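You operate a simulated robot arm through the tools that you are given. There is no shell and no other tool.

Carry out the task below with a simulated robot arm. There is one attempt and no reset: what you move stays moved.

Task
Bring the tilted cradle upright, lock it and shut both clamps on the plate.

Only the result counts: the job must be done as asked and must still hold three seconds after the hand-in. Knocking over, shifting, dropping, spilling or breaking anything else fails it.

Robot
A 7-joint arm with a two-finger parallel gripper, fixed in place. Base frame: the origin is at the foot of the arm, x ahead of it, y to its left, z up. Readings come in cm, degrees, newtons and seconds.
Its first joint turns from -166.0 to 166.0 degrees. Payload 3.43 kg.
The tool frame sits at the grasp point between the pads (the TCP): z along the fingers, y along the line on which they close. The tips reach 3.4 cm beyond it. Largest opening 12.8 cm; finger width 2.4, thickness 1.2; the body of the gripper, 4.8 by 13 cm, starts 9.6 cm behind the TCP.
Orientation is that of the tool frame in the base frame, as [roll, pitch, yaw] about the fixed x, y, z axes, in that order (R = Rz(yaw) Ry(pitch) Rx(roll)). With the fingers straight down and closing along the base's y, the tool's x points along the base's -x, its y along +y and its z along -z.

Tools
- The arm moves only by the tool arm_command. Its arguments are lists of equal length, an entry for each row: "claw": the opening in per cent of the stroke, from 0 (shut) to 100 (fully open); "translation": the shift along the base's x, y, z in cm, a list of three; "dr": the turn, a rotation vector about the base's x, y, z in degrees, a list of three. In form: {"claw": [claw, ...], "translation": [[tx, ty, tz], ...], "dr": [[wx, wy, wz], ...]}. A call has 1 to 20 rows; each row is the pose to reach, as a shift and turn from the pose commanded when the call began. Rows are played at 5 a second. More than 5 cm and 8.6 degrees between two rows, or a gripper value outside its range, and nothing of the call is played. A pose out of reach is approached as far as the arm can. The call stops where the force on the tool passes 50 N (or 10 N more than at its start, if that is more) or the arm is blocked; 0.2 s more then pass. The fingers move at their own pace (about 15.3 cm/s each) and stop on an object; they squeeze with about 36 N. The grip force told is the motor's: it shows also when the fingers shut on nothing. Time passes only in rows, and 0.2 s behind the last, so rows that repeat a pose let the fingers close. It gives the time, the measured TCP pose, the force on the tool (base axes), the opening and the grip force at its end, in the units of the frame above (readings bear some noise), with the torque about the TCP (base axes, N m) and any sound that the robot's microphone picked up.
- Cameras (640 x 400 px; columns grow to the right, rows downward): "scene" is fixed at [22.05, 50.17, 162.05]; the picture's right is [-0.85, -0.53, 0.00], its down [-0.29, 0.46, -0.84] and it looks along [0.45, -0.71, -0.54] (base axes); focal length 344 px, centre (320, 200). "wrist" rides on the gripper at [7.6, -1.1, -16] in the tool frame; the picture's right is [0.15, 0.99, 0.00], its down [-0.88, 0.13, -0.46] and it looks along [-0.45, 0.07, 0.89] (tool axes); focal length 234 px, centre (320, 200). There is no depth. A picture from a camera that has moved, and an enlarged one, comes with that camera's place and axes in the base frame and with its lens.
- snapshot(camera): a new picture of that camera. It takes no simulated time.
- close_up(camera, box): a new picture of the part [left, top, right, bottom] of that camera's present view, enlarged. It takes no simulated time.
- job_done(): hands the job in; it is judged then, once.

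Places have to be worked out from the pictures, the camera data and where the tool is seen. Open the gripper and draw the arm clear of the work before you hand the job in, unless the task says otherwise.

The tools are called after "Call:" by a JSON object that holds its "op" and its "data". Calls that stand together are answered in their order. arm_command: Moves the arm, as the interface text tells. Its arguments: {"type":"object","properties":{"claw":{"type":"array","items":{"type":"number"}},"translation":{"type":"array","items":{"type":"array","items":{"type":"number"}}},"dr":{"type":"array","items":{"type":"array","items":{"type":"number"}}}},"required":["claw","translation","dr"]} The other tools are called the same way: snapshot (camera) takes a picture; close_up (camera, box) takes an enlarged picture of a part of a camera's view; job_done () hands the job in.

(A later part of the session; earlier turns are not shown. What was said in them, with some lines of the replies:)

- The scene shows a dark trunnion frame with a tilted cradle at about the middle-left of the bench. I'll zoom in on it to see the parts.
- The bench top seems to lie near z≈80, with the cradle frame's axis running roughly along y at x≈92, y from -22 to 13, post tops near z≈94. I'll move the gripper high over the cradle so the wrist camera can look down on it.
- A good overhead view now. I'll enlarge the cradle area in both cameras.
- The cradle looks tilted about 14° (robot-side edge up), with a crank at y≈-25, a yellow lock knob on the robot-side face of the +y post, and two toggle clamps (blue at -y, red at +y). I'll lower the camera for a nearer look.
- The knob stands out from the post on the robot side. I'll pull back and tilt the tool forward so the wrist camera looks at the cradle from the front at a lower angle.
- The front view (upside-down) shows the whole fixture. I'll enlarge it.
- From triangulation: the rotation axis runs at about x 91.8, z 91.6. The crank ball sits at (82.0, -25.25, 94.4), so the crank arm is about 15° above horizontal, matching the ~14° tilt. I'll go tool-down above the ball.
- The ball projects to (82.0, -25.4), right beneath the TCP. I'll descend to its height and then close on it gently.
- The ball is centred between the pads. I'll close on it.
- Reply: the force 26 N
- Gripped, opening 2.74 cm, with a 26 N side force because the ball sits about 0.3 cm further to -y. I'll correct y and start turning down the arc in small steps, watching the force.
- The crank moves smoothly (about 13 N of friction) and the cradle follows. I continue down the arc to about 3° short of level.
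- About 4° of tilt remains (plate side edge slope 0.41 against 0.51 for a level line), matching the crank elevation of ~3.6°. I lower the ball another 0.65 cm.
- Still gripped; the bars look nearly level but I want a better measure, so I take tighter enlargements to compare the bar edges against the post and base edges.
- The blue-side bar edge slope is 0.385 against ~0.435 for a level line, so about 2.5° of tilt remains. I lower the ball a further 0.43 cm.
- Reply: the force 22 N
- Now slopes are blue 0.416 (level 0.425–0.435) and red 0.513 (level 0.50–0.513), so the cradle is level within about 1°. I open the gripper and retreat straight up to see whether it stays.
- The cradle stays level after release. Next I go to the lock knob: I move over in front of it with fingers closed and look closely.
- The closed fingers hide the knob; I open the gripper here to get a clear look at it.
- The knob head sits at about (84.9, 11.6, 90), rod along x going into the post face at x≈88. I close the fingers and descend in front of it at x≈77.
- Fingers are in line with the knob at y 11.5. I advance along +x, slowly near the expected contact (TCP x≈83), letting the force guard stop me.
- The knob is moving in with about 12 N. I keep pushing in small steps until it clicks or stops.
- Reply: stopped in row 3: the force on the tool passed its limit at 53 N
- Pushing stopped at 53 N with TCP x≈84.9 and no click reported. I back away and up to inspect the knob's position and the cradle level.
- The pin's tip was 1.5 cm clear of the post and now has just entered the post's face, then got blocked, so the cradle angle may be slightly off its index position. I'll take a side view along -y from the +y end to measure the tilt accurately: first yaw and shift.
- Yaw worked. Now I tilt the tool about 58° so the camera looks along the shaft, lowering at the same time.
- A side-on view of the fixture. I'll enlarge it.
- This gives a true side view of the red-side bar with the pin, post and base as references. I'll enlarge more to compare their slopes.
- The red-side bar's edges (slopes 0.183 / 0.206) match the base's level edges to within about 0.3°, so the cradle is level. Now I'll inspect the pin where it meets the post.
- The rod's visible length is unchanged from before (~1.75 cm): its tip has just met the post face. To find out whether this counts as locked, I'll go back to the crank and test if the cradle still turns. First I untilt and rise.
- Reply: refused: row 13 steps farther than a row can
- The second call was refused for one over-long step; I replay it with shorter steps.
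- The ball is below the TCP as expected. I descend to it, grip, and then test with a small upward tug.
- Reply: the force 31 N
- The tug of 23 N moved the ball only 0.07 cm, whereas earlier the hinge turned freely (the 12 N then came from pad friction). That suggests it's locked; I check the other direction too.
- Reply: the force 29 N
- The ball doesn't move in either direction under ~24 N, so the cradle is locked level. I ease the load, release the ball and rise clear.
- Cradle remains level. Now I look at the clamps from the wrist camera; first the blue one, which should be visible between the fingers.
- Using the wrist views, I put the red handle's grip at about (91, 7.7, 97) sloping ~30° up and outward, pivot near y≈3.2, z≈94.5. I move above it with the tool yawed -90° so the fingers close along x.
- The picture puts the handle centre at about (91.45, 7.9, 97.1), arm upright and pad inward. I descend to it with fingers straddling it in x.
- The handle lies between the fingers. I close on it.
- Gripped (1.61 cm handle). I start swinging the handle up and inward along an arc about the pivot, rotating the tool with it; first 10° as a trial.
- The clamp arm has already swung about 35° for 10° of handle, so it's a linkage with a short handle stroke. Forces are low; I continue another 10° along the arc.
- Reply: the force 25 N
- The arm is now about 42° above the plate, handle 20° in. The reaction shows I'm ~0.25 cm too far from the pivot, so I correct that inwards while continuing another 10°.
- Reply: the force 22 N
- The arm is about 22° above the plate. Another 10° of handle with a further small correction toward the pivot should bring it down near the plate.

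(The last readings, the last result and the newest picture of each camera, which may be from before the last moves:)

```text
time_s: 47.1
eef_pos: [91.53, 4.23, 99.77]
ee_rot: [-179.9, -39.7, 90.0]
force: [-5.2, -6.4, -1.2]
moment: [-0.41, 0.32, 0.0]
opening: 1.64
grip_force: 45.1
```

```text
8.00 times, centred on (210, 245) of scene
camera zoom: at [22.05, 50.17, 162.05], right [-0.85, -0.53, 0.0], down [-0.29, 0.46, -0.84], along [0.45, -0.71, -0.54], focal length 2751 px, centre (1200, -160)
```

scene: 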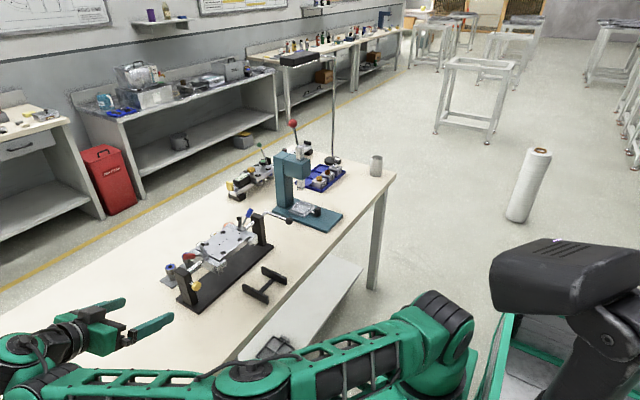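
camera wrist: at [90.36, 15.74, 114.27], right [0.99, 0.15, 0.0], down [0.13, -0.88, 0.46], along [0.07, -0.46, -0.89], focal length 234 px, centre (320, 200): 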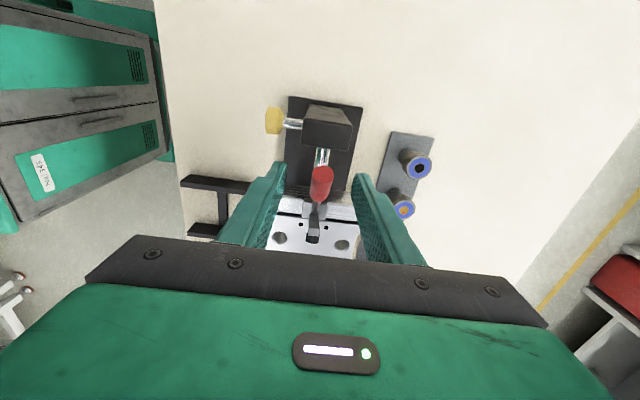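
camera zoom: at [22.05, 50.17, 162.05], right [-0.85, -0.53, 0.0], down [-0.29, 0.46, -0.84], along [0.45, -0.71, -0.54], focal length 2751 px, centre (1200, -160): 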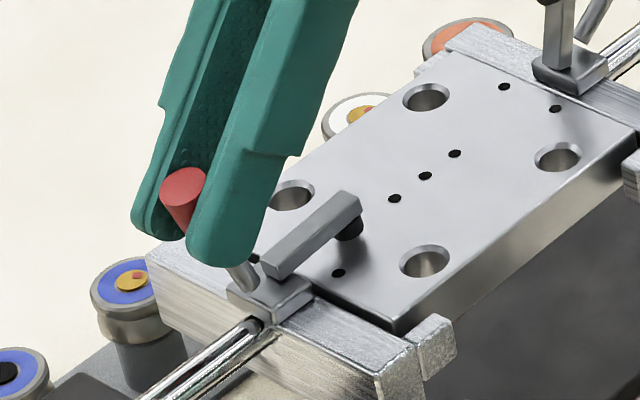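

The arm is now ~11° above the plate with low forces. I continue another 10°, watching for contact.

Call:
{"op": "arm_command", "data": {"claw": [0, 0, 0], "translation": [[0, -0.46, 0.02], [0, -0.92, 0.02], [0, -0.92, 0.02]], "dr": [[5, 0, 0], [10, 0, 0], [10, 0, 0]]}}

Call:
{"op": "close_up", "data": {"camera": "wrist", "box": [250, 120, 394, 250]}}

Call:
{"op": "close_up", "data": {"camera": "scene", "box": [170, 220, 250, 270]}}

```text
time_s: 47.9
eef_pos: [91.59, 3.16, 99.71]
ee_rot: [-179.9, -49.7, 90.0]
force: [2.1, -11.4, -2.1]
moment: [-0.56, 0.07, -0.05]
opening: 1.62
grip_force: 44.3
```

```text
3.08 times, centred on (322, 185) of wrist
camera zoom: at [90.43, -3.92, 115.86], right [0.99, 0.1, 0.11], down [0.13, -0.92, -0.38], along [0.07, 0.39, -0.92], focal length 720 px, centre (314, 246)
```

zoom: 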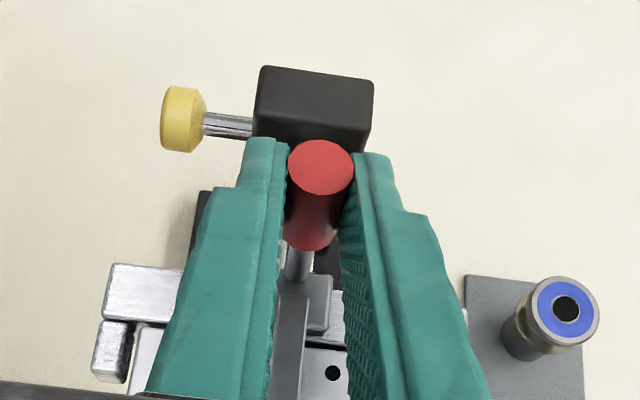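

```text
8.00 times, centred on (210, 245) of scene
camera zoom: at [22.05, 50.17, 162.05], right [-0.85, -0.53, 0.0], down [-0.29, 0.46, -0.84], along [0.45, -0.71, -0.54], focal length 2751 px, centre (1200, -160)
```

zoom: 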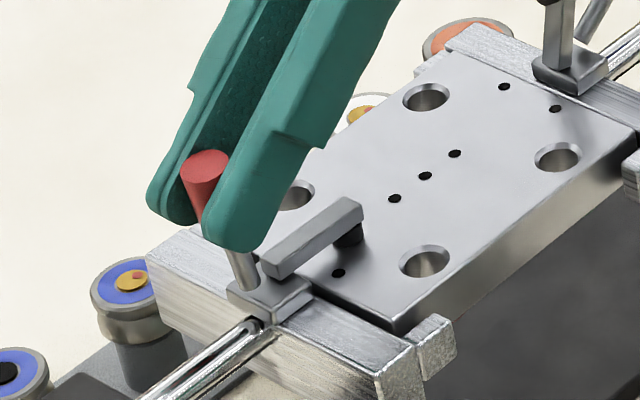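

The arm is now almost horizontal with its pad just at the plate, no click yet. I push the handle on toward vertical to bring it over centre.

Call:
{"op": "arm_command", "data": {"claw": [0, 0, 0], "translation": [[0, -0.55, -0.02], [0, -1.0, -0.08], [0, -1.0, -0.08]], "dr": [[5, 0, 0], [9, 0, 0], [9, 0, 0]]}}

Call:
{"op": "close_up", "data": {"camera": "wrist", "box": [250, 120, 394, 250]}}

Call:
{"op": "close_up", "data": {"camera": "scene", "box": [170, 220, 250, 270]}}

```text
time_s: 48.7
eef_pos: [91.46, 2.43, 99.8]
ee_rot: [-179.9, -58.6, 90.2]
force: [12.3, 15.2, -15.8]
moment: [-0.92, -0.28, -0.2]
opening: 1.6
grip_force: 45.1
```

```text
3.08 times, centred on (322, 185) of wrist
camera zoom: at [90.45, -7.1, 114.38], right [0.99, 0.08, 0.12], down [0.13, -0.85, -0.51], along [0.06, 0.53, -0.85], focal length 720 px, centre (314, 246)
```

zoom: 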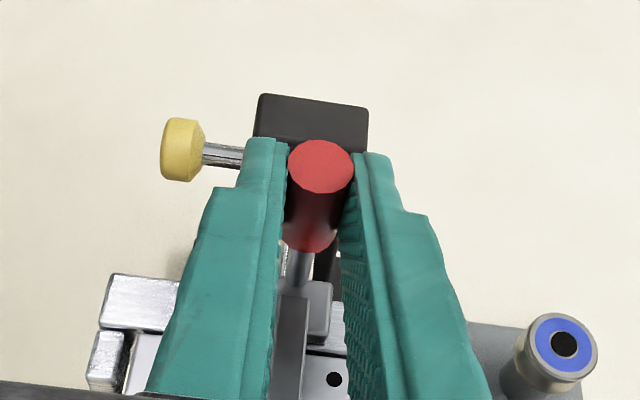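

```text
8.00 times, centred on (210, 245) of scene
camera zoom: at [22.05, 50.17, 162.05], right [-0.85, -0.53, 0.0], down [-0.29, 0.46, -0.84], along [0.45, -0.71, -0.54], focal length 2751 px, centre (1200, -160)
```

zoom: 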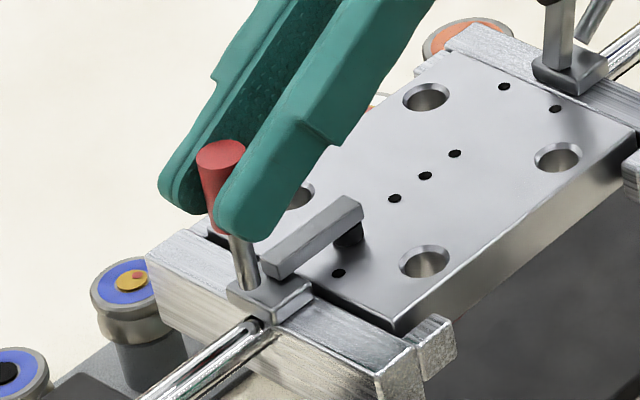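

The handle is near vertical and now resists (about 1.6 Nm): the pad is bearing on the plate. I press on a bit further to see if it snaps over centre.

Call:
{"op": "arm_command", "data": {"claw": [0, 0, 0, 0], "translation": [[0, -0.2, -0.05], [0, -0.4, -0.1], [0, -0.55, -0.15], [0, -0.55, -0.15]], "dr": [[2, 0, 0], [4, 0, 0], [5, 0, 0], [5, 0, 0]]}}

Call:
{"op": "close_up", "data": {"camera": "scene", "box": [170, 220, 250, 270]}}

```text
time_s: 49.7
eef_pos: [91.58, 1.92, 99.62]
ee_rot: [179.7, -63.7, 90.4]
force: [17.7, 28.7, 3.2]
moment: [-0.14, -0.14, -0.31]
opening: 1.6
grip_force: 44.7
```

```text
8.00 times, centred on (210, 245) of scene
camera zoom: at [22.05, 50.17, 162.05], right [-0.85, -0.53, 0.0], down [-0.29, 0.46, -0.84], along [0.45, -0.71, -0.54], focal length 2751 px, centre (1200, -160)
```

zoom: 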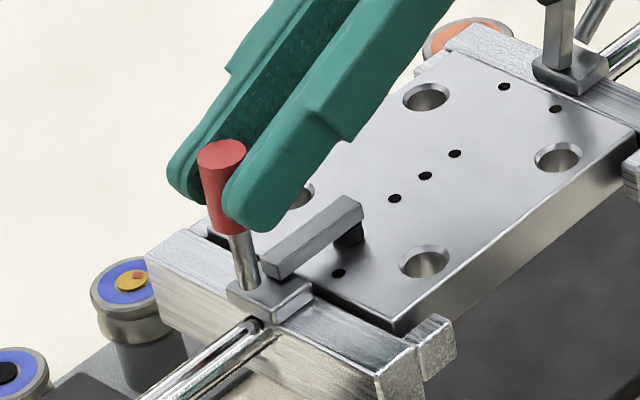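

The handle stands vertical now and pushes back 29 N. I zoom in on the pad-to-plate contact.

Call:
{"op": "close_up", "data": {"camera": "scene", "box": [190, 235, 222, 255]}}

Call:
{"op": "snapshot", "data": {"camera": "wrist"}}

```text
16.00 times, centred on (206, 245) of scene
camera zoom: at [22.05, 50.17, 162.05], right [-0.85, -0.53, 0.0], down [-0.29, 0.46, -0.84], along [0.45, -0.71, -0.54], focal length 5503 px, centre (2144, -520)
```

zoom: 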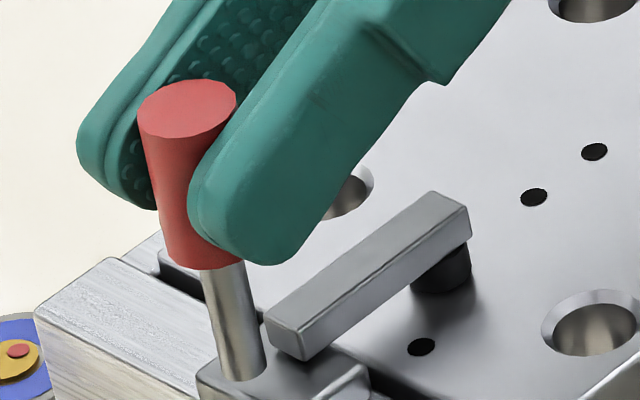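

```text
taken
camera wrist: at [90.41, -8.87, 113.48], right [0.99, 0.07, 0.13], down [0.14, -0.8, -0.59], along [0.07, 0.6, -0.8], focal length 234 px, centre (320, 200)
```

wrist: 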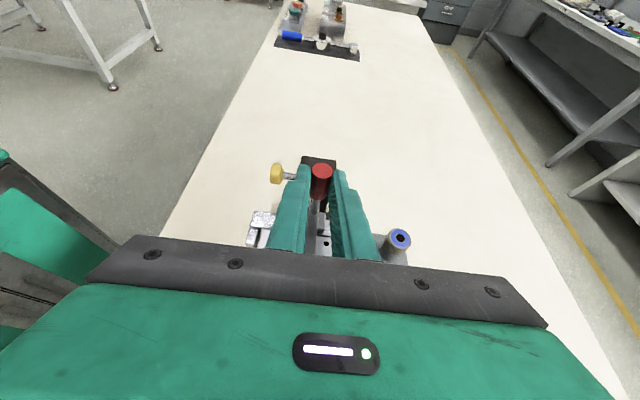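

The pad bears on the plate and the handle is upright. I relax the push, open the fingers and lift away to see whether the clamp stays shut.

Call:
{"op": "arm_command", "data": {"claw": [0, 0, 20, 40, 45, 45, 45, 45, 45], "translation": [[0, 0.15, 0.0], [0, 0.3, 0.05], [0, 0.3, 0.05], [0, 0.3, 0.05], [0, 0.3, 0.5], [0, 0, 3], [0, 0, 6], [0, -1, 10], [0, -2, 13]], "dr": [[0, 0, 0], [0, 0, 0], [0, 0, 0], [0, 0, 0], [0, 0, 0], [0, 0, 0], [-5, 0, 0], [-12, 0, 0], [-20, 0, 0]]}}

Call:
{"op": "close_up", "data": {"camera": "scene", "box": [170, 220, 250, 270]}}

Call:
{"op": "close_up", "data": {"camera": "scene", "box": [190, 235, 222, 255]}}

```text
time_s: 51.7
eef_pos: [91.4, -0.37, 112.56]
ee_rot: [-179.9, -43.6, 90.0]
force: [0.0, -0.6, -0.9]
moment: [0.16, 0.03, 0.02]
opening: 5.74
grip_force: 0.0
```

```text
8.00 times, centred on (210, 245) of scene
camera zoom: at [22.05, 50.17, 162.05], right [-0.85, -0.53, 0.0], down [-0.29, 0.46, -0.84], along [0.45, -0.71, -0.54], focal length 2751 px, centre (1200, -160)
```

zoom: 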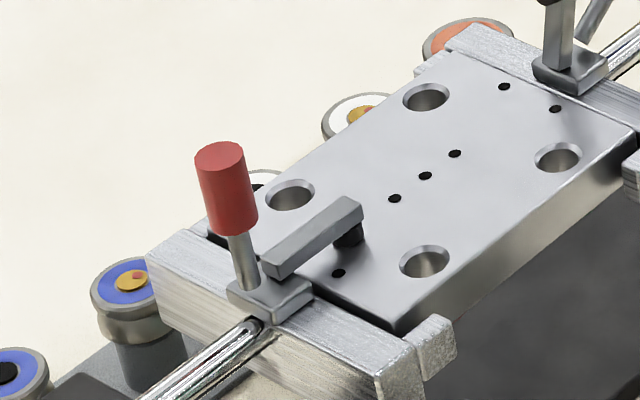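

```text
16.00 times, centred on (206, 245) of scene
camera zoom: at [22.05, 50.17, 162.05], right [-0.85, -0.53, 0.0], down [-0.29, 0.46, -0.84], along [0.45, -0.71, -0.54], focal length 5503 px, centre (2144, -520)
```

zoom: 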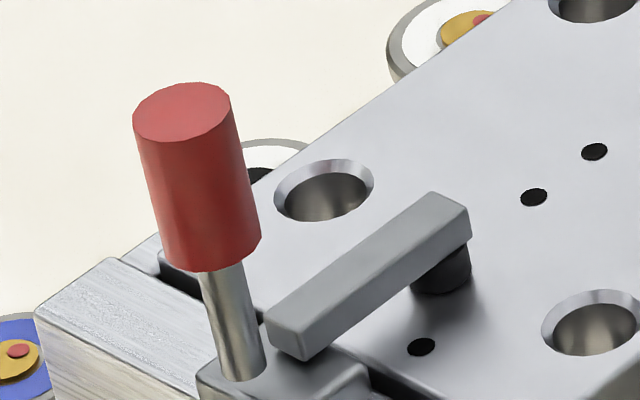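

The red clamp stays shut with its handle upright. Now for the blue one: I untilt the tool first, then yaw it round to the mirrored orientation.

Call:
{"op": "arm_command", "data": {"claw": [45, 45, 45, 45, 45, 45], "translation": [[0, -1, 0.5], [0, -2, 1], [0, -3, 1.5], [0, -4, 1.5], [0, -5, 1.5], [0, -6, 1.5]], "dr": [[-7.5, 0, 0], [-15, 0, 0], [-22.5, 0, 0], [-30, 0, 0], [-37.5, 0, 0], [-43.8, 0, 0]]}}

Call:
{"op": "arm_command", "data": {"claw": [45, 45, 45, 45, 45, 45, 45, 45, 45, 45, 45, 45], "translation": [[0, -1, 0], [0, -2, 0], [0, -3, 0], [0, -4, 0], [0, -5, 0], [0, -6, 0], [0, -7, 0], [0, -8, 0], [0, -9, 0], [0, -9.5, 0], [0, -10, 0], [0, -10, 0]], "dr": [[0, 0, 8.2], [0, 0, 16.4], [0, 0, 24.6], [0, 0, 32.8], [0, 0, 41], [0, 0, 49.2], [0, 0, 57.4], [0, 0, 65.6], [0, 0, 73.8], [0, 0, 82], [0, 0, 90], [0, 0, 90]]}}

Call:
{"op": "arm_command", "data": {"claw": [45, 45, 45, 45, 45, 45, 45, 45, 45, 45, 45, 45], "translation": [[0, 0, 0], [0, 0, 0], [0, 0, 0], [0, 0, 0], [0, 0, 0], [0, 0, 0], [0, 0, 0], [0, 0, 0], [0, 0, 0], [0, 0, 0], [0, 0, 0], [0, 0, 0]], "dr": [[0, 0, 8.2], [0, 0, 16.4], [0, 0, 24.6], [0, 0, 32.8], [0, 0, 41], [0, 0, 49.2], [0, 0, 57.4], [0, 0, 65.6], [0, 0, 73.8], [0, 0, 82], [0, 0, 90], [0, 0, 90]]}}

Call:
{"op": "snapshot", "data": {"camera": "wrist"}}

Call:
{"op": "snapshot", "data": {"camera": "scene"}}

```text
time_s: 53.1
eef_pos: [91.43, -6.3, 114.21]
ee_rot: [-179.9, 0.2, 90.1]
force: [0.2, -0.9, -0.6]
moment: [0.06, 0.0, 0.01]
opening: 5.74
grip_force: 0.0
```

```text
time_s: 55.7
eef_pos: [91.45, -16.26, 114.17]
ee_rot: [-179.9, 0.1, -179.8]
force: [0.3, -0.1, -0.7]
moment: [0.02, -0.02, 0.03]
opening: 5.75
grip_force: 0.0
```

```text
time_s: 58.3
eef_pos: [91.44, -16.19, 114.24]
ee_rot: [-180.0, 0.2, -89.7]
force: [1.1, 0.1, 0.3]
moment: [-0.03, -0.02, -0.01]
opening: 5.78
grip_force: 0.1
```

```text
taken
camera wrist: at [92.65, -23.73, 130.05], right [-0.99, -0.15, 0.0], down [-0.13, 0.88, 0.46], along [-0.07, 0.45, -0.89], focal length 234 px, centre (320, 200)
```

wrist: 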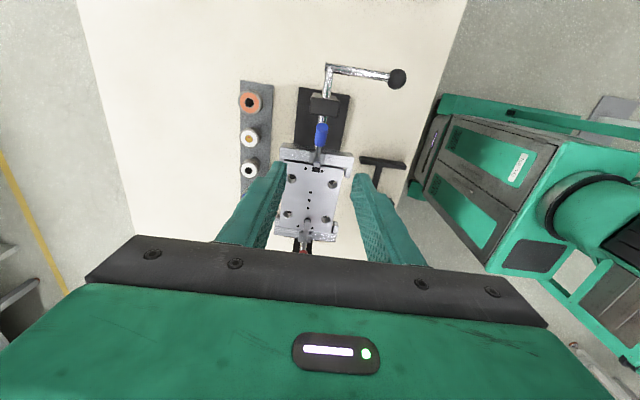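

```text
taken
```

scene: 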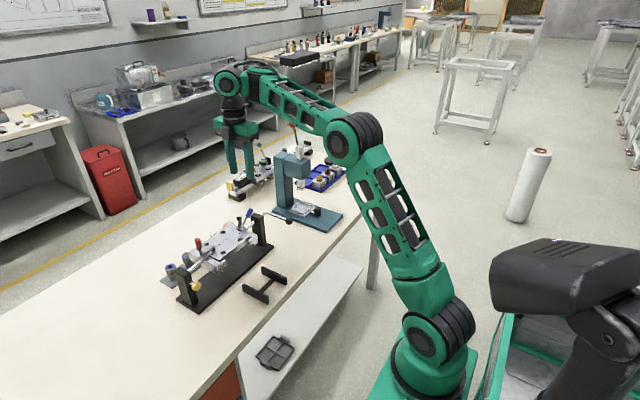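

The yaw worked and the blue handle is visible between the fingers. I enlarge to locate it.

Call:
{"op": "close_up", "data": {"camera": "wrist", "box": [250, 85, 394, 195]}}

Call:
{"op": "close_up", "data": {"camera": "scene", "box": [200, 200, 264, 240]}}

```text
3.64 times, centred on (322, 140) of wrist
camera zoom: at [92.65, -23.73, 130.05], right [-0.99, -0.15, 0.0], down [-0.13, 0.88, 0.46], along [-0.07, 0.45, -0.89], focal length 852 px, centre (313, 418)
```

zoom: 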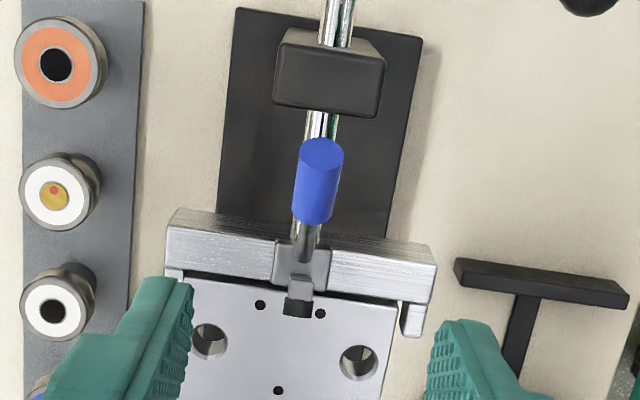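

```text
10.00 times, centred on (232, 220) of scene
camera zoom: at [22.05, 50.17, 162.05], right [-0.85, -0.53, 0.0], down [-0.29, 0.46, -0.84], along [0.45, -0.71, -0.54], focal length 3439 px, centre (1200, 0)
```

zoom: 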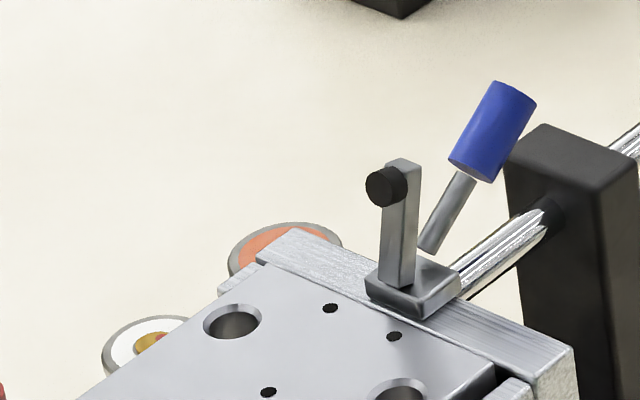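

The blue handle's centre comes to about (91.4, -16.95, 97.1), a mirror image of the red one. I descend with the fingers straddling it in x and grip.

Call:
{"op": "arm_command", "data": {"claw": [45, 45, 45, 45, 45, 45], "translation": [[0.05, -0.72, -4], [0.05, -0.72, -8], [0.05, -0.72, -12], [0.05, -0.72, -15], [0.05, -0.72, -15.85], [0.05, -0.72, -15.85]], "dr": [[0, 0, 0], [0, 0, 0], [0, 0, 0], [0, 0, 0], [0, 0, 0], [0, 0, 0]]}}

Call:
{"op": "close_up", "data": {"camera": "wrist", "box": [240, 100, 400, 240]}}

Call:
{"op": "close_up", "data": {"camera": "scene", "box": [200, 190, 280, 240]}}

```text
time_s: 59.7
eef_pos: [91.67, -17.01, 98.29]
ee_rot: [-179.9, 0.2, -90.0]
force: [0.0, 1.3, 0.4]
moment: [-0.01, -0.02, -0.05]
opening: 5.78
grip_force: 0.0
```

```text
2.86 times, centred on (320, 170) of wrist
camera zoom: at [92.75, -24.56, 114.22], right [-0.99, -0.15, 0.0], down [-0.13, 0.88, 0.46], along [-0.07, 0.45, -0.89], focal length 669 px, centre (320, 286)
```

zoom: 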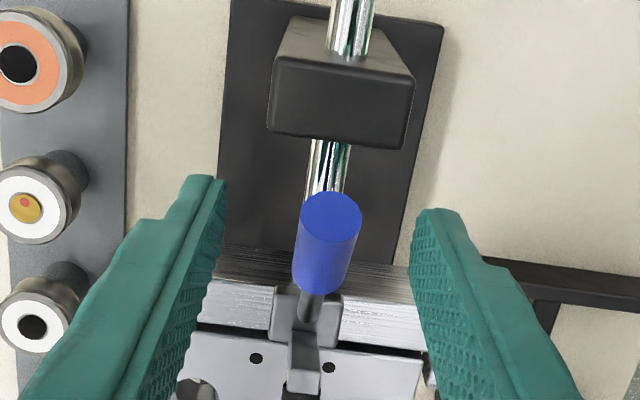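

```text
8.00 times, centred on (240, 215) of scene
camera zoom: at [22.05, 50.17, 162.05], right [-0.85, -0.53, 0.0], down [-0.29, 0.46, -0.84], along [0.45, -0.71, -0.54], focal length 2751 px, centre (960, 80)
```

zoom: 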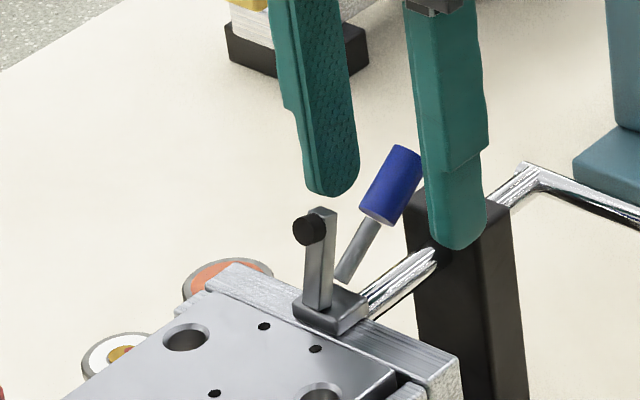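

Centred between the fingers. I close on the handle.

Call:
{"op": "arm_command", "data": {"claw": [25, 10, 0, 0], "translation": [[0, 0, 0], [0, 0, 0], [0, 0, 0], [0, 0, 0]], "dr": [[0, 0, 0], [0, 0, 0], [0, 0, 0], [0, 0, 0]]}}

Call:
{"op": "close_up", "data": {"camera": "wrist", "box": [250, 120, 394, 250]}}

```text
time_s: 60.7
eef_pos: [91.44, -17.16, 98.35]
ee_rot: [180.0, 0.3, -89.8]
force: [-18.6, 3.2, -2.6]
moment: [0.0, 0.46, 0.03]
opening: 1.6
grip_force: 45.1
```

```text
3.08 times, centred on (322, 185) of wrist
camera zoom: at [92.66, -24.57, 114.23], right [-0.99, -0.15, 0.0], down [-0.13, 0.88, 0.46], along [-0.07, 0.45, -0.89], focal length 720 px, centre (314, 246)
```

zoom: 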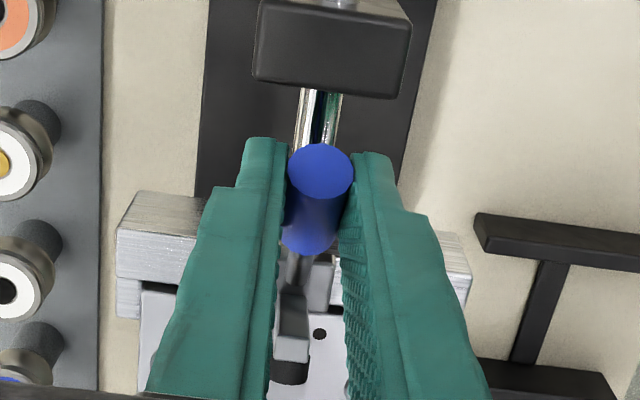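

Gripped (1.60 cm). I repeat the proven arc mirrored (+y, rotation about -x), with a -0.2 cm x correction, first 20°.

Call:
{"op": "arm_command", "data": {"claw": [0, 0, 0, 0, 0], "translation": [[-0.1, 0.36, 0.3], [-0.2, 0.76, 0.57], [-0.2, 1.27, 0.84], [-0.2, 1.8, 1.06], [-0.2, 1.8, 1.06]], "dr": [[-5, 0, 0], [-10, 0, 0], [-15, 0, 0], [-20, 0, 0], [-20, 0, 0]]}}

Call:
{"op": "close_up", "data": {"camera": "scene", "box": [200, 190, 280, 240]}}

Call:
{"op": "close_up", "data": {"camera": "wrist", "box": [250, 120, 394, 250]}}

```text
time_s: 61.9
eef_pos: [91.63, -15.24, 99.35]
ee_rot: [-179.8, -19.9, -90.1]
force: [13.3, -10.4, 8.3]
moment: [-0.39, -0.24, 0.2]
opening: 1.58
grip_force: 45.2
```

```text
8.00 times, centred on (240, 215) of scene
camera zoom: at [22.05, 50.17, 162.05], right [-0.85, -0.53, 0.0], down [-0.29, 0.46, -0.84], along [0.45, -0.71, -0.54], focal length 2751 px, centre (960, 80)
```

zoom: 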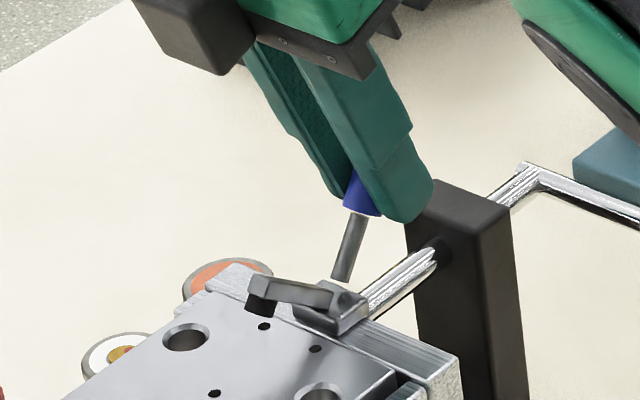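

```text
3.08 times, centred on (322, 185) of wrist
camera zoom: at [92.55, -16.91, 116.97], right [-0.99, -0.14, 0.05], down [-0.13, 0.98, 0.13], along [-0.06, 0.12, -0.99], focal length 720 px, centre (314, 246)
```

zoom: 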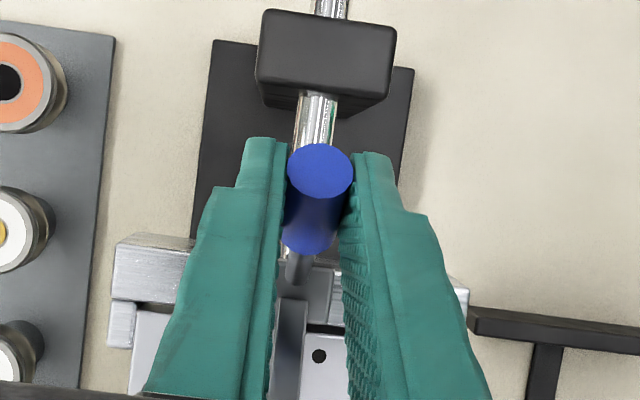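

It's going as for the red clamp (arm ~40° above the plate, low forces). I continue to 40° of handle swing.

Call:
{"op": "arm_command", "data": {"claw": [0, 0, 0, 0, 0], "translation": [[0.1, 0.48, 0.14], [0.1, 0.98, 0.24], [0.1, 1.44, 0.28], [0.1, 1.92, 0.3], [0.1, 1.92, 0.3]], "dr": [[-5, 0, 0], [-10, 0, 0], [-15, 0, 0], [-20, 0, 0], [-20, 0, 0]]}}

Call:
{"op": "close_up", "data": {"camera": "scene", "box": [200, 190, 280, 240]}}

Call:
{"op": "close_up", "data": {"camera": "wrist", "box": [250, 120, 394, 250]}}

```text
time_s: 63.1
eef_pos: [91.45, -13.45, 99.6]
ee_rot: [-179.9, -39.8, -89.9]
force: [15.1, -6.7, 27.8]
moment: [-0.38, -0.3, 0.16]
opening: 1.61
grip_force: 44.8
```

```text
8.00 times, centred on (240, 215) of scene
camera zoom: at [22.05, 50.17, 162.05], right [-0.85, -0.53, 0.0], down [-0.29, 0.46, -0.84], along [0.45, -0.71, -0.54], focal length 2751 px, centre (960, 80)
```

zoom: 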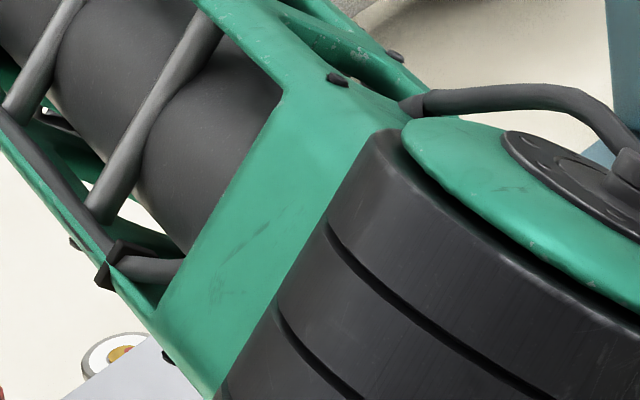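

```text
3.08 times, centred on (322, 185) of wrist
camera zoom: at [92.59, -8.74, 116.76], right [-0.99, -0.11, 0.09], down [-0.13, 0.97, -0.21], along [-0.07, -0.22, -0.97], focal length 720 px, centre (314, 246)
```

zoom: 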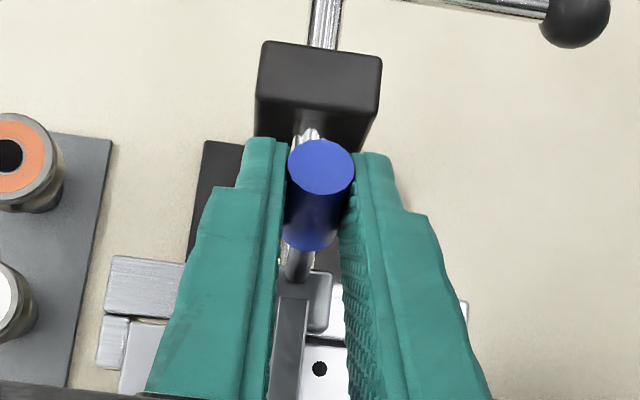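

Reaction is +28 N in z, so I'm ~0.3 cm too close to the pivot; I'll correct. First a look at the whole scene to be sure the arm is clear of everything.

Call:
{"op": "snapshot", "data": {"camera": "scene"}}

Call:
{"op": "snapshot", "data": {"camera": "wrist"}}

```text
taken
```

scene: 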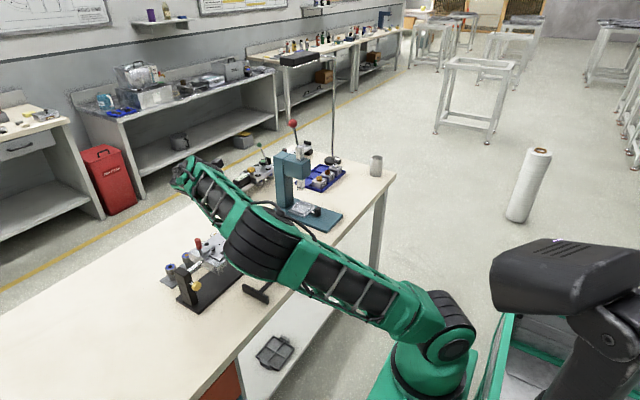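

```text
taken
camera wrist: at [92.59, -8.74, 116.76], right [-0.99, -0.11, 0.09], down [-0.13, 0.97, -0.21], along [-0.07, -0.22, -0.97], focal length 234 px, centre (320, 200)
```

wrist: 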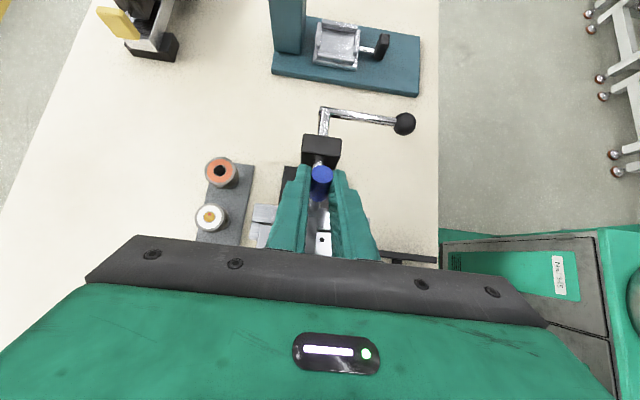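

The elbow has swung low over the bench side, so I prefer not to tilt further. I'll release the blue handle here, rise, straighten the tool, and finish by pushing the handle from outside with closed fingers.

Call:
{"op": "arm_command", "data": {"claw": [0, 10, 30, 45, 45, 45, 45, 45, 45], "translation": [[0.1, 0, 0.3], [0.1, 0, 0.3], [0.1, 0, 0.3], [0.1, 0, 0.3], [0.1, 0, 1.5], [0.1, 0, 4.5], [0.1, 0, 8], [0.1, 0, 11.5], [0.1, 0, 13]], "dr": [[0, 0, 0], [0, 0, 0], [0, 0, 0], [0, 0, 0], [0, 0, 0], [0, 0, 0], [5, 0, 0], [12, 0, 0], [20, 0, 0]]}}

Call:
{"op": "arm_command", "data": {"claw": [30, 10, 0, 0], "translation": [[0, -1.5, 0], [0, -3, 0], [0, -4.5, 0], [0, -4.5, 0]], "dr": [[7, 0, 0], [14, 0, 0], [20, 0, 0], [20, 0, 0]]}}

Call:
{"op": "snapshot", "data": {"camera": "scene"}}

Call:
{"op": "close_up", "data": {"camera": "scene", "box": [200, 190, 280, 240]}}

Call:
{"op": "close_up", "data": {"camera": "wrist", "box": [240, 80, 400, 240]}}

```text
time_s: 65.1
eef_pos: [91.59, -13.29, 112.83]
ee_rot: [-180.0, -19.7, -90.0]
force: [-0.4, 0.9, -0.4]
moment: [-0.12, -0.02, 0.0]
opening: 5.75
grip_force: 0.2
```

```text
time_s: 66.1
eef_pos: [91.61, -17.9, 112.5]
ee_rot: [-180.0, 0.2, -89.9]
force: [0.7, 0.9, -0.7]
moment: [-0.01, 0.0, 0.02]
opening: 0.0
grip_force: 32.7
```

```text
taken
```

scene: 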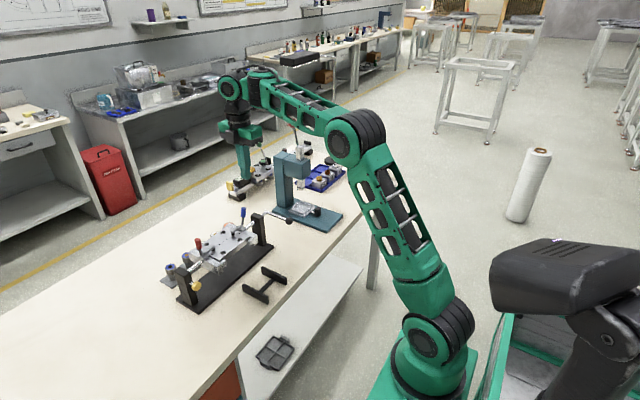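

```text
8.00 times, centred on (240, 215) of scene
camera zoom: at [22.05, 50.17, 162.05], right [-0.85, -0.53, 0.0], down [-0.29, 0.46, -0.84], along [0.45, -0.71, -0.54], focal length 2751 px, centre (960, 80)
```

zoom: 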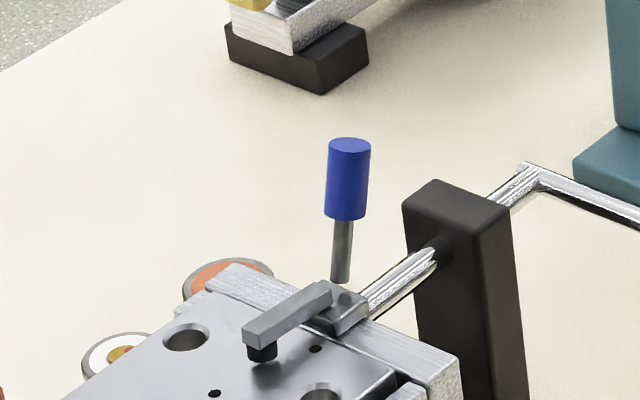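

```text
2.50 times, centred on (320, 160) of wrist
camera zoom: at [92.7, -25.33, 128.52], right [-0.99, -0.15, 0.0], down [-0.13, 0.88, 0.46], along [-0.07, 0.45, -0.89], focal length 585 px, centre (320, 300)
```

zoom: 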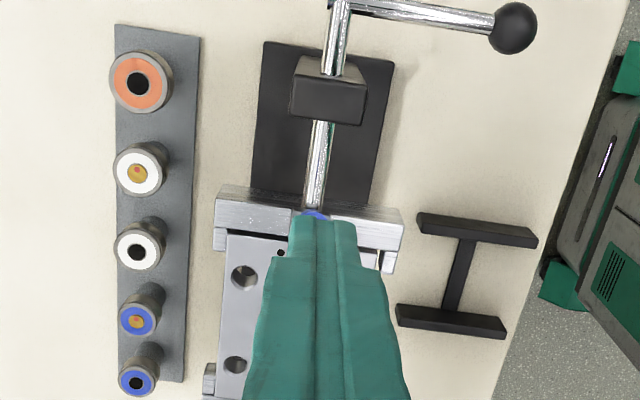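

The blue clamp holds its position with the handle ~15° short of vertical. I descend just outside it (y≈-18), then push +y.

Call:
{"op": "arm_command", "data": {"claw": [0, 0, 0, 0, 0], "translation": [[0, -0.2, -4], [0, -0.2, -8], [0, -0.2, -11], [0, -0.2, -12.1], [0, -0.2, -12.1]], "dr": [[0, 0, 0], [0, 0, 0], [0, 0, 0], [0, 0, 0], [0, 0, 0]]}}

Call:
{"op": "close_up", "data": {"camera": "scene", "box": [200, 190, 280, 240]}}

Call:
{"op": "close_up", "data": {"camera": "wrist", "box": [240, 80, 400, 240]}}

```text
time_s: 67.3
eef_pos: [91.63, -17.99, 100.44]
ee_rot: [-179.9, 0.3, -89.9]
force: [0.5, 0.2, -0.2]
moment: [-0.03, -0.04, 0.02]
opening: 0.0
grip_force: 32.7
```

```text
8.00 times, centred on (240, 215) of scene
camera zoom: at [22.05, 50.17, 162.05], right [-0.85, -0.53, 0.0], down [-0.29, 0.46, -0.84], along [0.45, -0.71, -0.54], focal length 2751 px, centre (960, 80)
```

zoom: 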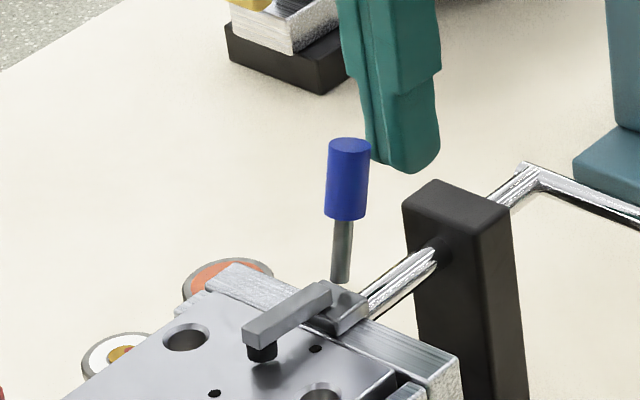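

```text
2.50 times, centred on (320, 160) of wrist
camera zoom: at [92.73, -25.43, 116.39], right [-0.99, -0.15, 0.0], down [-0.13, 0.88, 0.46], along [-0.07, 0.45, -0.89], focal length 585 px, centre (320, 300)
```

zoom: 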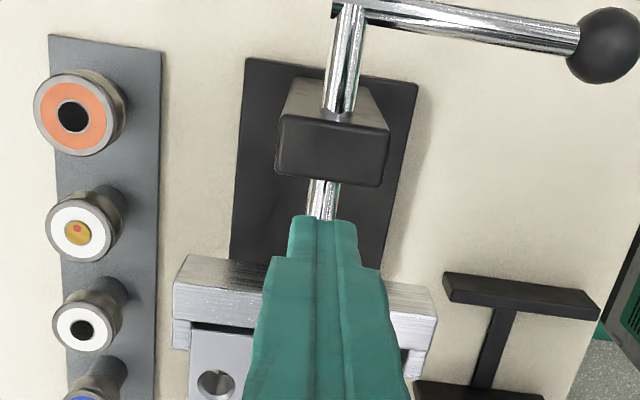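

The fingertips are beside the blue handle at the right height. I push slowly in +y.

Call:
{"op": "arm_command", "data": {"claw": [0, 0, 0, 0, 0, 0, 0, 0, 0], "translation": [[-0.1, 0.6, 0], [-0.1, 1.2, 0], [-0.1, 1.6, 0], [-0.1, 2.0, 0], [-0.1, 2.4, 0], [-0.1, 2.7, 0], [-0.1, 3.0, 0], [-0.1, 3.3, 0], [-0.1, 3.5, 0]], "dr": [[0, 0, 0], [0, 0, 0], [0, 0, 0], [0, 0, 0], [0, 0, 0], [0, 0, 0], [0, 0, 0], [0, 0, 0], [0, 0, 0]]}}

Call:
{"op": "close_up", "data": {"camera": "scene", "box": [200, 190, 280, 240]}}

```text
time_s: 69.3
eef_pos: [91.46, -15.27, 100.47]
ee_rot: [-179.9, 0.0, -90.6]
force: [5.3, -49.2, -2.0]
moment: [-1.67, -0.28, -0.06]
opening: 0.0
grip_force: 33.4
```

```text
8.00 times, centred on (240, 215) of scene
camera zoom: at [22.05, 50.17, 162.05], right [-0.85, -0.53, 0.0], down [-0.29, 0.46, -0.84], along [0.45, -0.71, -0.54], focal length 2751 px, centre (960, 80)
```

zoom: 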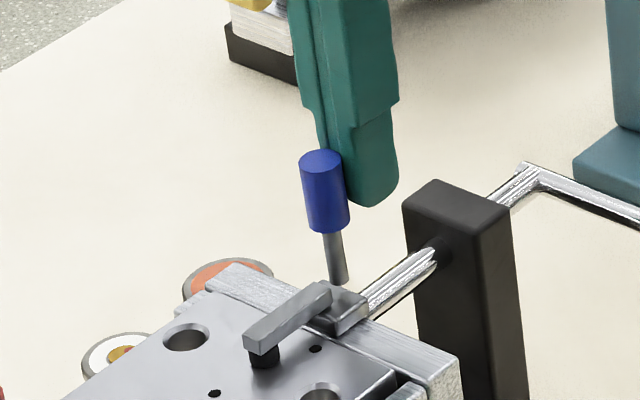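

At 49 N (contact at the fingertips, short lever) the blue handle stands about vertical with the pad on the plate; red ended ~3° past vertical. I back off slightly, raise 2.2 cm for more leverage, and push again.

Call:
{"op": "arm_command", "data": {"claw": [0, 0, 0, 0, 0, 0, 0, 0], "translation": [[0, -0.8, 0], [0, -1.2, 0], [0, -1.2, 2.2], [0, -0.8, 2.2], [0, -0.4, 2.2], [0, -0.2, 2.2], [0, 0, 2.2], [0, 0.1, 2.2]], "dr": [[0, 0, 0], [0, 0, 0], [0, 0, 0], [0, 0, 0], [0, 0, 0], [0, 0, 0], [0, 0, 0], [0, 0, 0]]}}

Call:
{"op": "close_up", "data": {"camera": "scene", "box": [200, 190, 280, 240]}}

```text
time_s: 71.1
eef_pos: [91.47, -15.17, 102.8]
ee_rot: [-180.0, 0.1, -90.5]
force: [12.9, -52.7, 5.2]
moment: [-1.64, -0.38, -0.19]
opening: 0.0
grip_force: 33.0
```

```text
8.00 times, centred on (240, 215) of scene
camera zoom: at [22.05, 50.17, 162.05], right [-0.85, -0.53, 0.0], down [-0.29, 0.46, -0.84], along [0.45, -0.71, -0.54], focal length 2751 px, centre (960, 80)
```

zoom: 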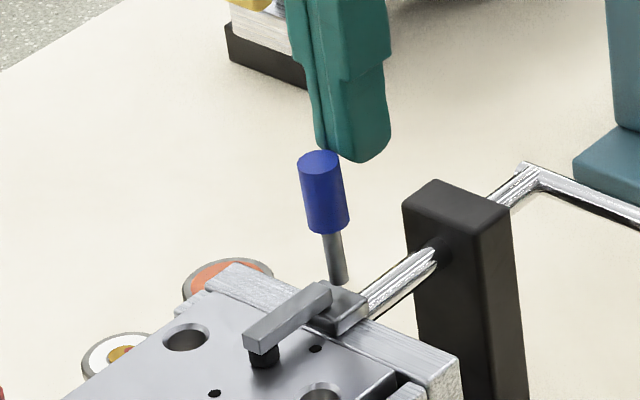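

With a 2.9 Nm push the blue handle doesn't move any further: it's at its closed stop. I back off and rise, then check both clamps.

Call:
{"op": "arm_command", "data": {"claw": [0, 0, 0, 0, 0, 0], "translation": [[0, -0.8, 0], [0, -2, 0.5], [0, -2.5, 4], [0, -2.5, 8], [0, -2.5, 12], [0, -2.5, 14]], "dr": [[0, 0, 0], [0, 0, 0], [0, 0, 0], [0, 0, 0], [0, 0, 0], [0, 0, 0]]}}

Call:
{"op": "close_up", "data": {"camera": "scene", "box": [200, 190, 280, 240]}}

Call:
{"op": "close_up", "data": {"camera": "scene", "box": [150, 190, 310, 310]}}

Call:
{"op": "close_up", "data": {"camera": "scene", "box": [170, 220, 250, 270]}}

```text
time_s: 72.5
eef_pos: [91.44, -16.9, 116.81]
ee_rot: [-180.0, 0.1, -90.0]
force: [0.6, 0.3, -0.1]
moment: [-0.05, 0.02, 0.03]
opening: 0.0
grip_force: 32.5
```

```text
8.00 times, centred on (240, 215) of scene
camera zoom: at [22.05, 50.17, 162.05], right [-0.85, -0.53, 0.0], down [-0.29, 0.46, -0.84], along [0.45, -0.71, -0.54], focal length 2751 px, centre (960, 80)
```

zoom: 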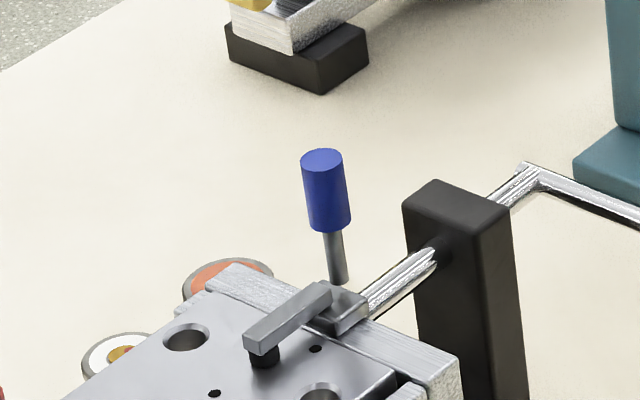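

```text
3.33 times, centred on (230, 250) of scene
camera zoom: at [22.05, 50.17, 162.05], right [-0.85, -0.53, 0.0], down [-0.29, 0.46, -0.84], along [0.45, -0.71, -0.54], focal length 1146 px, centre (620, 33)
```

zoom: 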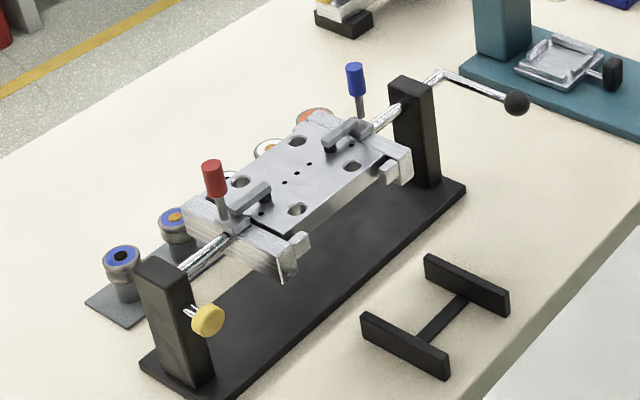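

```text
8.00 times, centred on (210, 245) of scene
camera zoom: at [22.05, 50.17, 162.05], right [-0.85, -0.53, 0.0], down [-0.29, 0.46, -0.84], along [0.45, -0.71, -0.54], focal length 2751 px, centre (1200, -160)
```

zoom: 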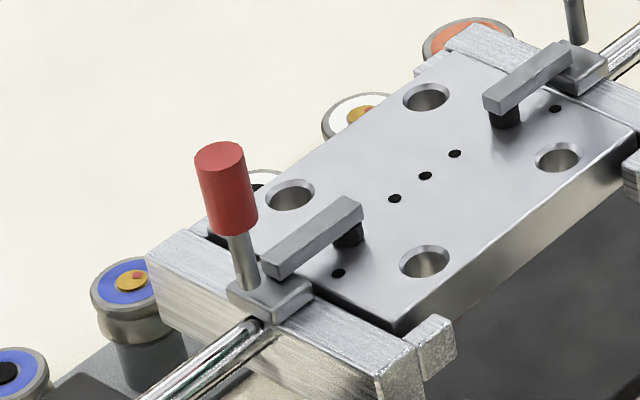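

Both arms lie flat on the plate and both handles stand upright; nothing else appears shifted. I open the gripper and draw the arm back to its starting area.

Call:
{"op": "arm_command", "data": {"claw": [20, 40, 60, 80, 100, 100, 100, 100, 100, 100, 100, 100], "translation": [[-3.6, 0.6, 0.2], [-7.2, 1.2, 0.4], [-10.8, 1.8, 0.6], [-14.4, 2.4, 0.8], [-18, 3, 1], [-21.6, 3.6, 1.2], [-25.2, 4.2, 1.4], [-28.8, 4.8, 1.6], [-32.4, 5.4, 1.8], [-36, 6, 2], [-39.6, 6.6, 2.2], [-43, 7, 2.4]], "dr": [[0, 0, -8], [0, 0, -16], [0, 0, -24], [0, 0, -32], [0, 0, -40], [0, 0, -48], [0, 0, -56], [0, 0, -64], [0, 0, -72], [0, 0, -80], [0, 0, -88], [0, 0, -90]]}}

Call:
{"op": "snapshot", "data": {"camera": "scene"}}

Call:
{"op": "close_up", "data": {"camera": "scene", "box": [222, 205, 262, 230]}}

Call:
{"op": "close_up", "data": {"camera": "scene", "box": [184, 240, 224, 265]}}

Call:
{"op": "close_up", "data": {"camera": "scene", "box": [176, 272, 216, 297]}}

```text
time_s: 75.1
eef_pos: [48.62, -9.7, 119.09]
ee_rot: [-179.9, 0.0, -180.0]
force: [0.2, -1.4, -0.1]
moment: [0.01, 0.03, -0.01]
opening: 12.78
grip_force: 0.1
```

```text
taken
```

scene: 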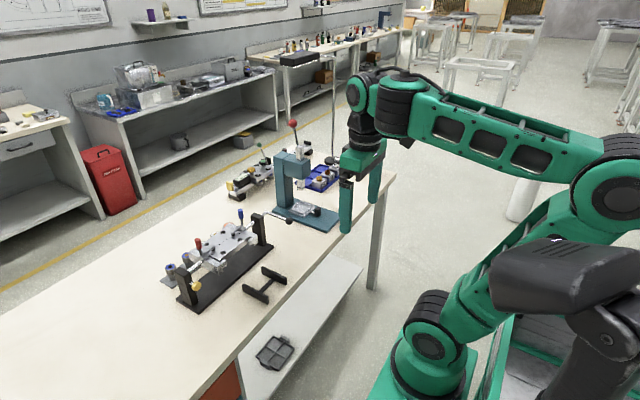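

```text
16.00 times, centred on (242, 218) of scene
camera zoom: at [22.05, 50.17, 162.05], right [-0.85, -0.53, 0.0], down [-0.29, 0.46, -0.84], along [0.45, -0.71, -0.54], focal length 5503 px, centre (1568, -80)
```

zoom: 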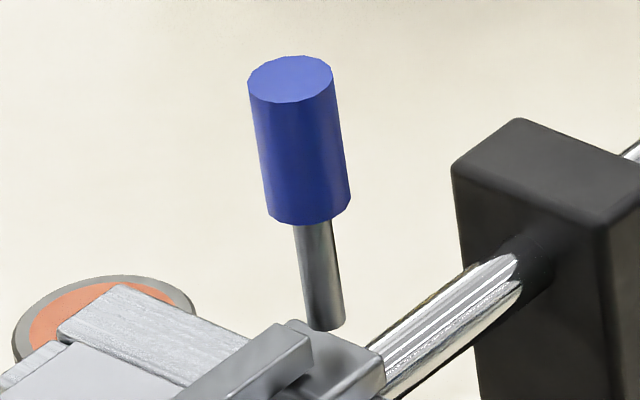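

```text
16.00 times, centred on (204, 252) of scene
camera zoom: at [22.05, 50.17, 162.05], right [-0.85, -0.53, 0.0], down [-0.29, 0.46, -0.84], along [0.45, -0.71, -0.54], focal length 5503 px, centre (2176, -640)
```

zoom: 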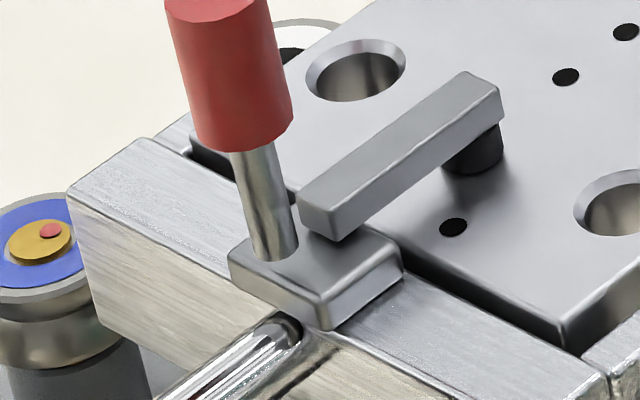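

```text
16.00 times, centred on (196, 284) of scene
camera zoom: at [22.05, 50.17, 162.05], right [-0.85, -0.53, 0.0], down [-0.29, 0.46, -0.84], along [0.45, -0.71, -0.54], focal length 5503 px, centre (2304, -1152)
```

zoom: 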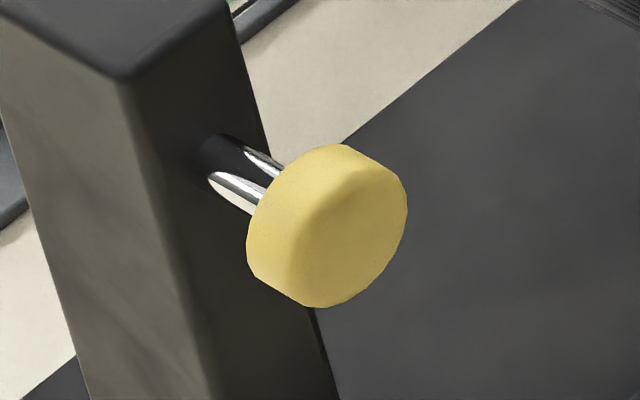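

Everything holds: the cradle is level and its pin is pressed in (crank immovable under ±24 N). Both pads bear on the plate with the handles upright, nothing else has moved, and the gripper is open and clear. I hand the job in.

Call:
{"op": "job_done", "data": {}}

```text
The job is handed in.
```

The cradle is upright and locked, and both clamps are shut on the plate. I've handed the job in; I haven't seen the verdict.

- **Cradle:** I turned it about 14° with the crank until it was level. From the pictures it is within about half a degree, and it stayed there after I let go.
- **Lock:** I pushed the yellow pin in until it stopped hard at 53 N. There was no click, so I tested it by pulling the crank both ways with about 24 N; it did not move.
- **Clamps:** Both pads sit on the plate, with the red and blue handles upright against their stops. They stayed shut after release.
- **Surroundings:** Nothing else looks shifted in the last pictures. The gripper is open and the arm is back near where it started.

The pin's rod shows about the same length outside the post as before, so its tip seems to meet the post rather than go deep into it. I'm counting it as locked because of the crank test.
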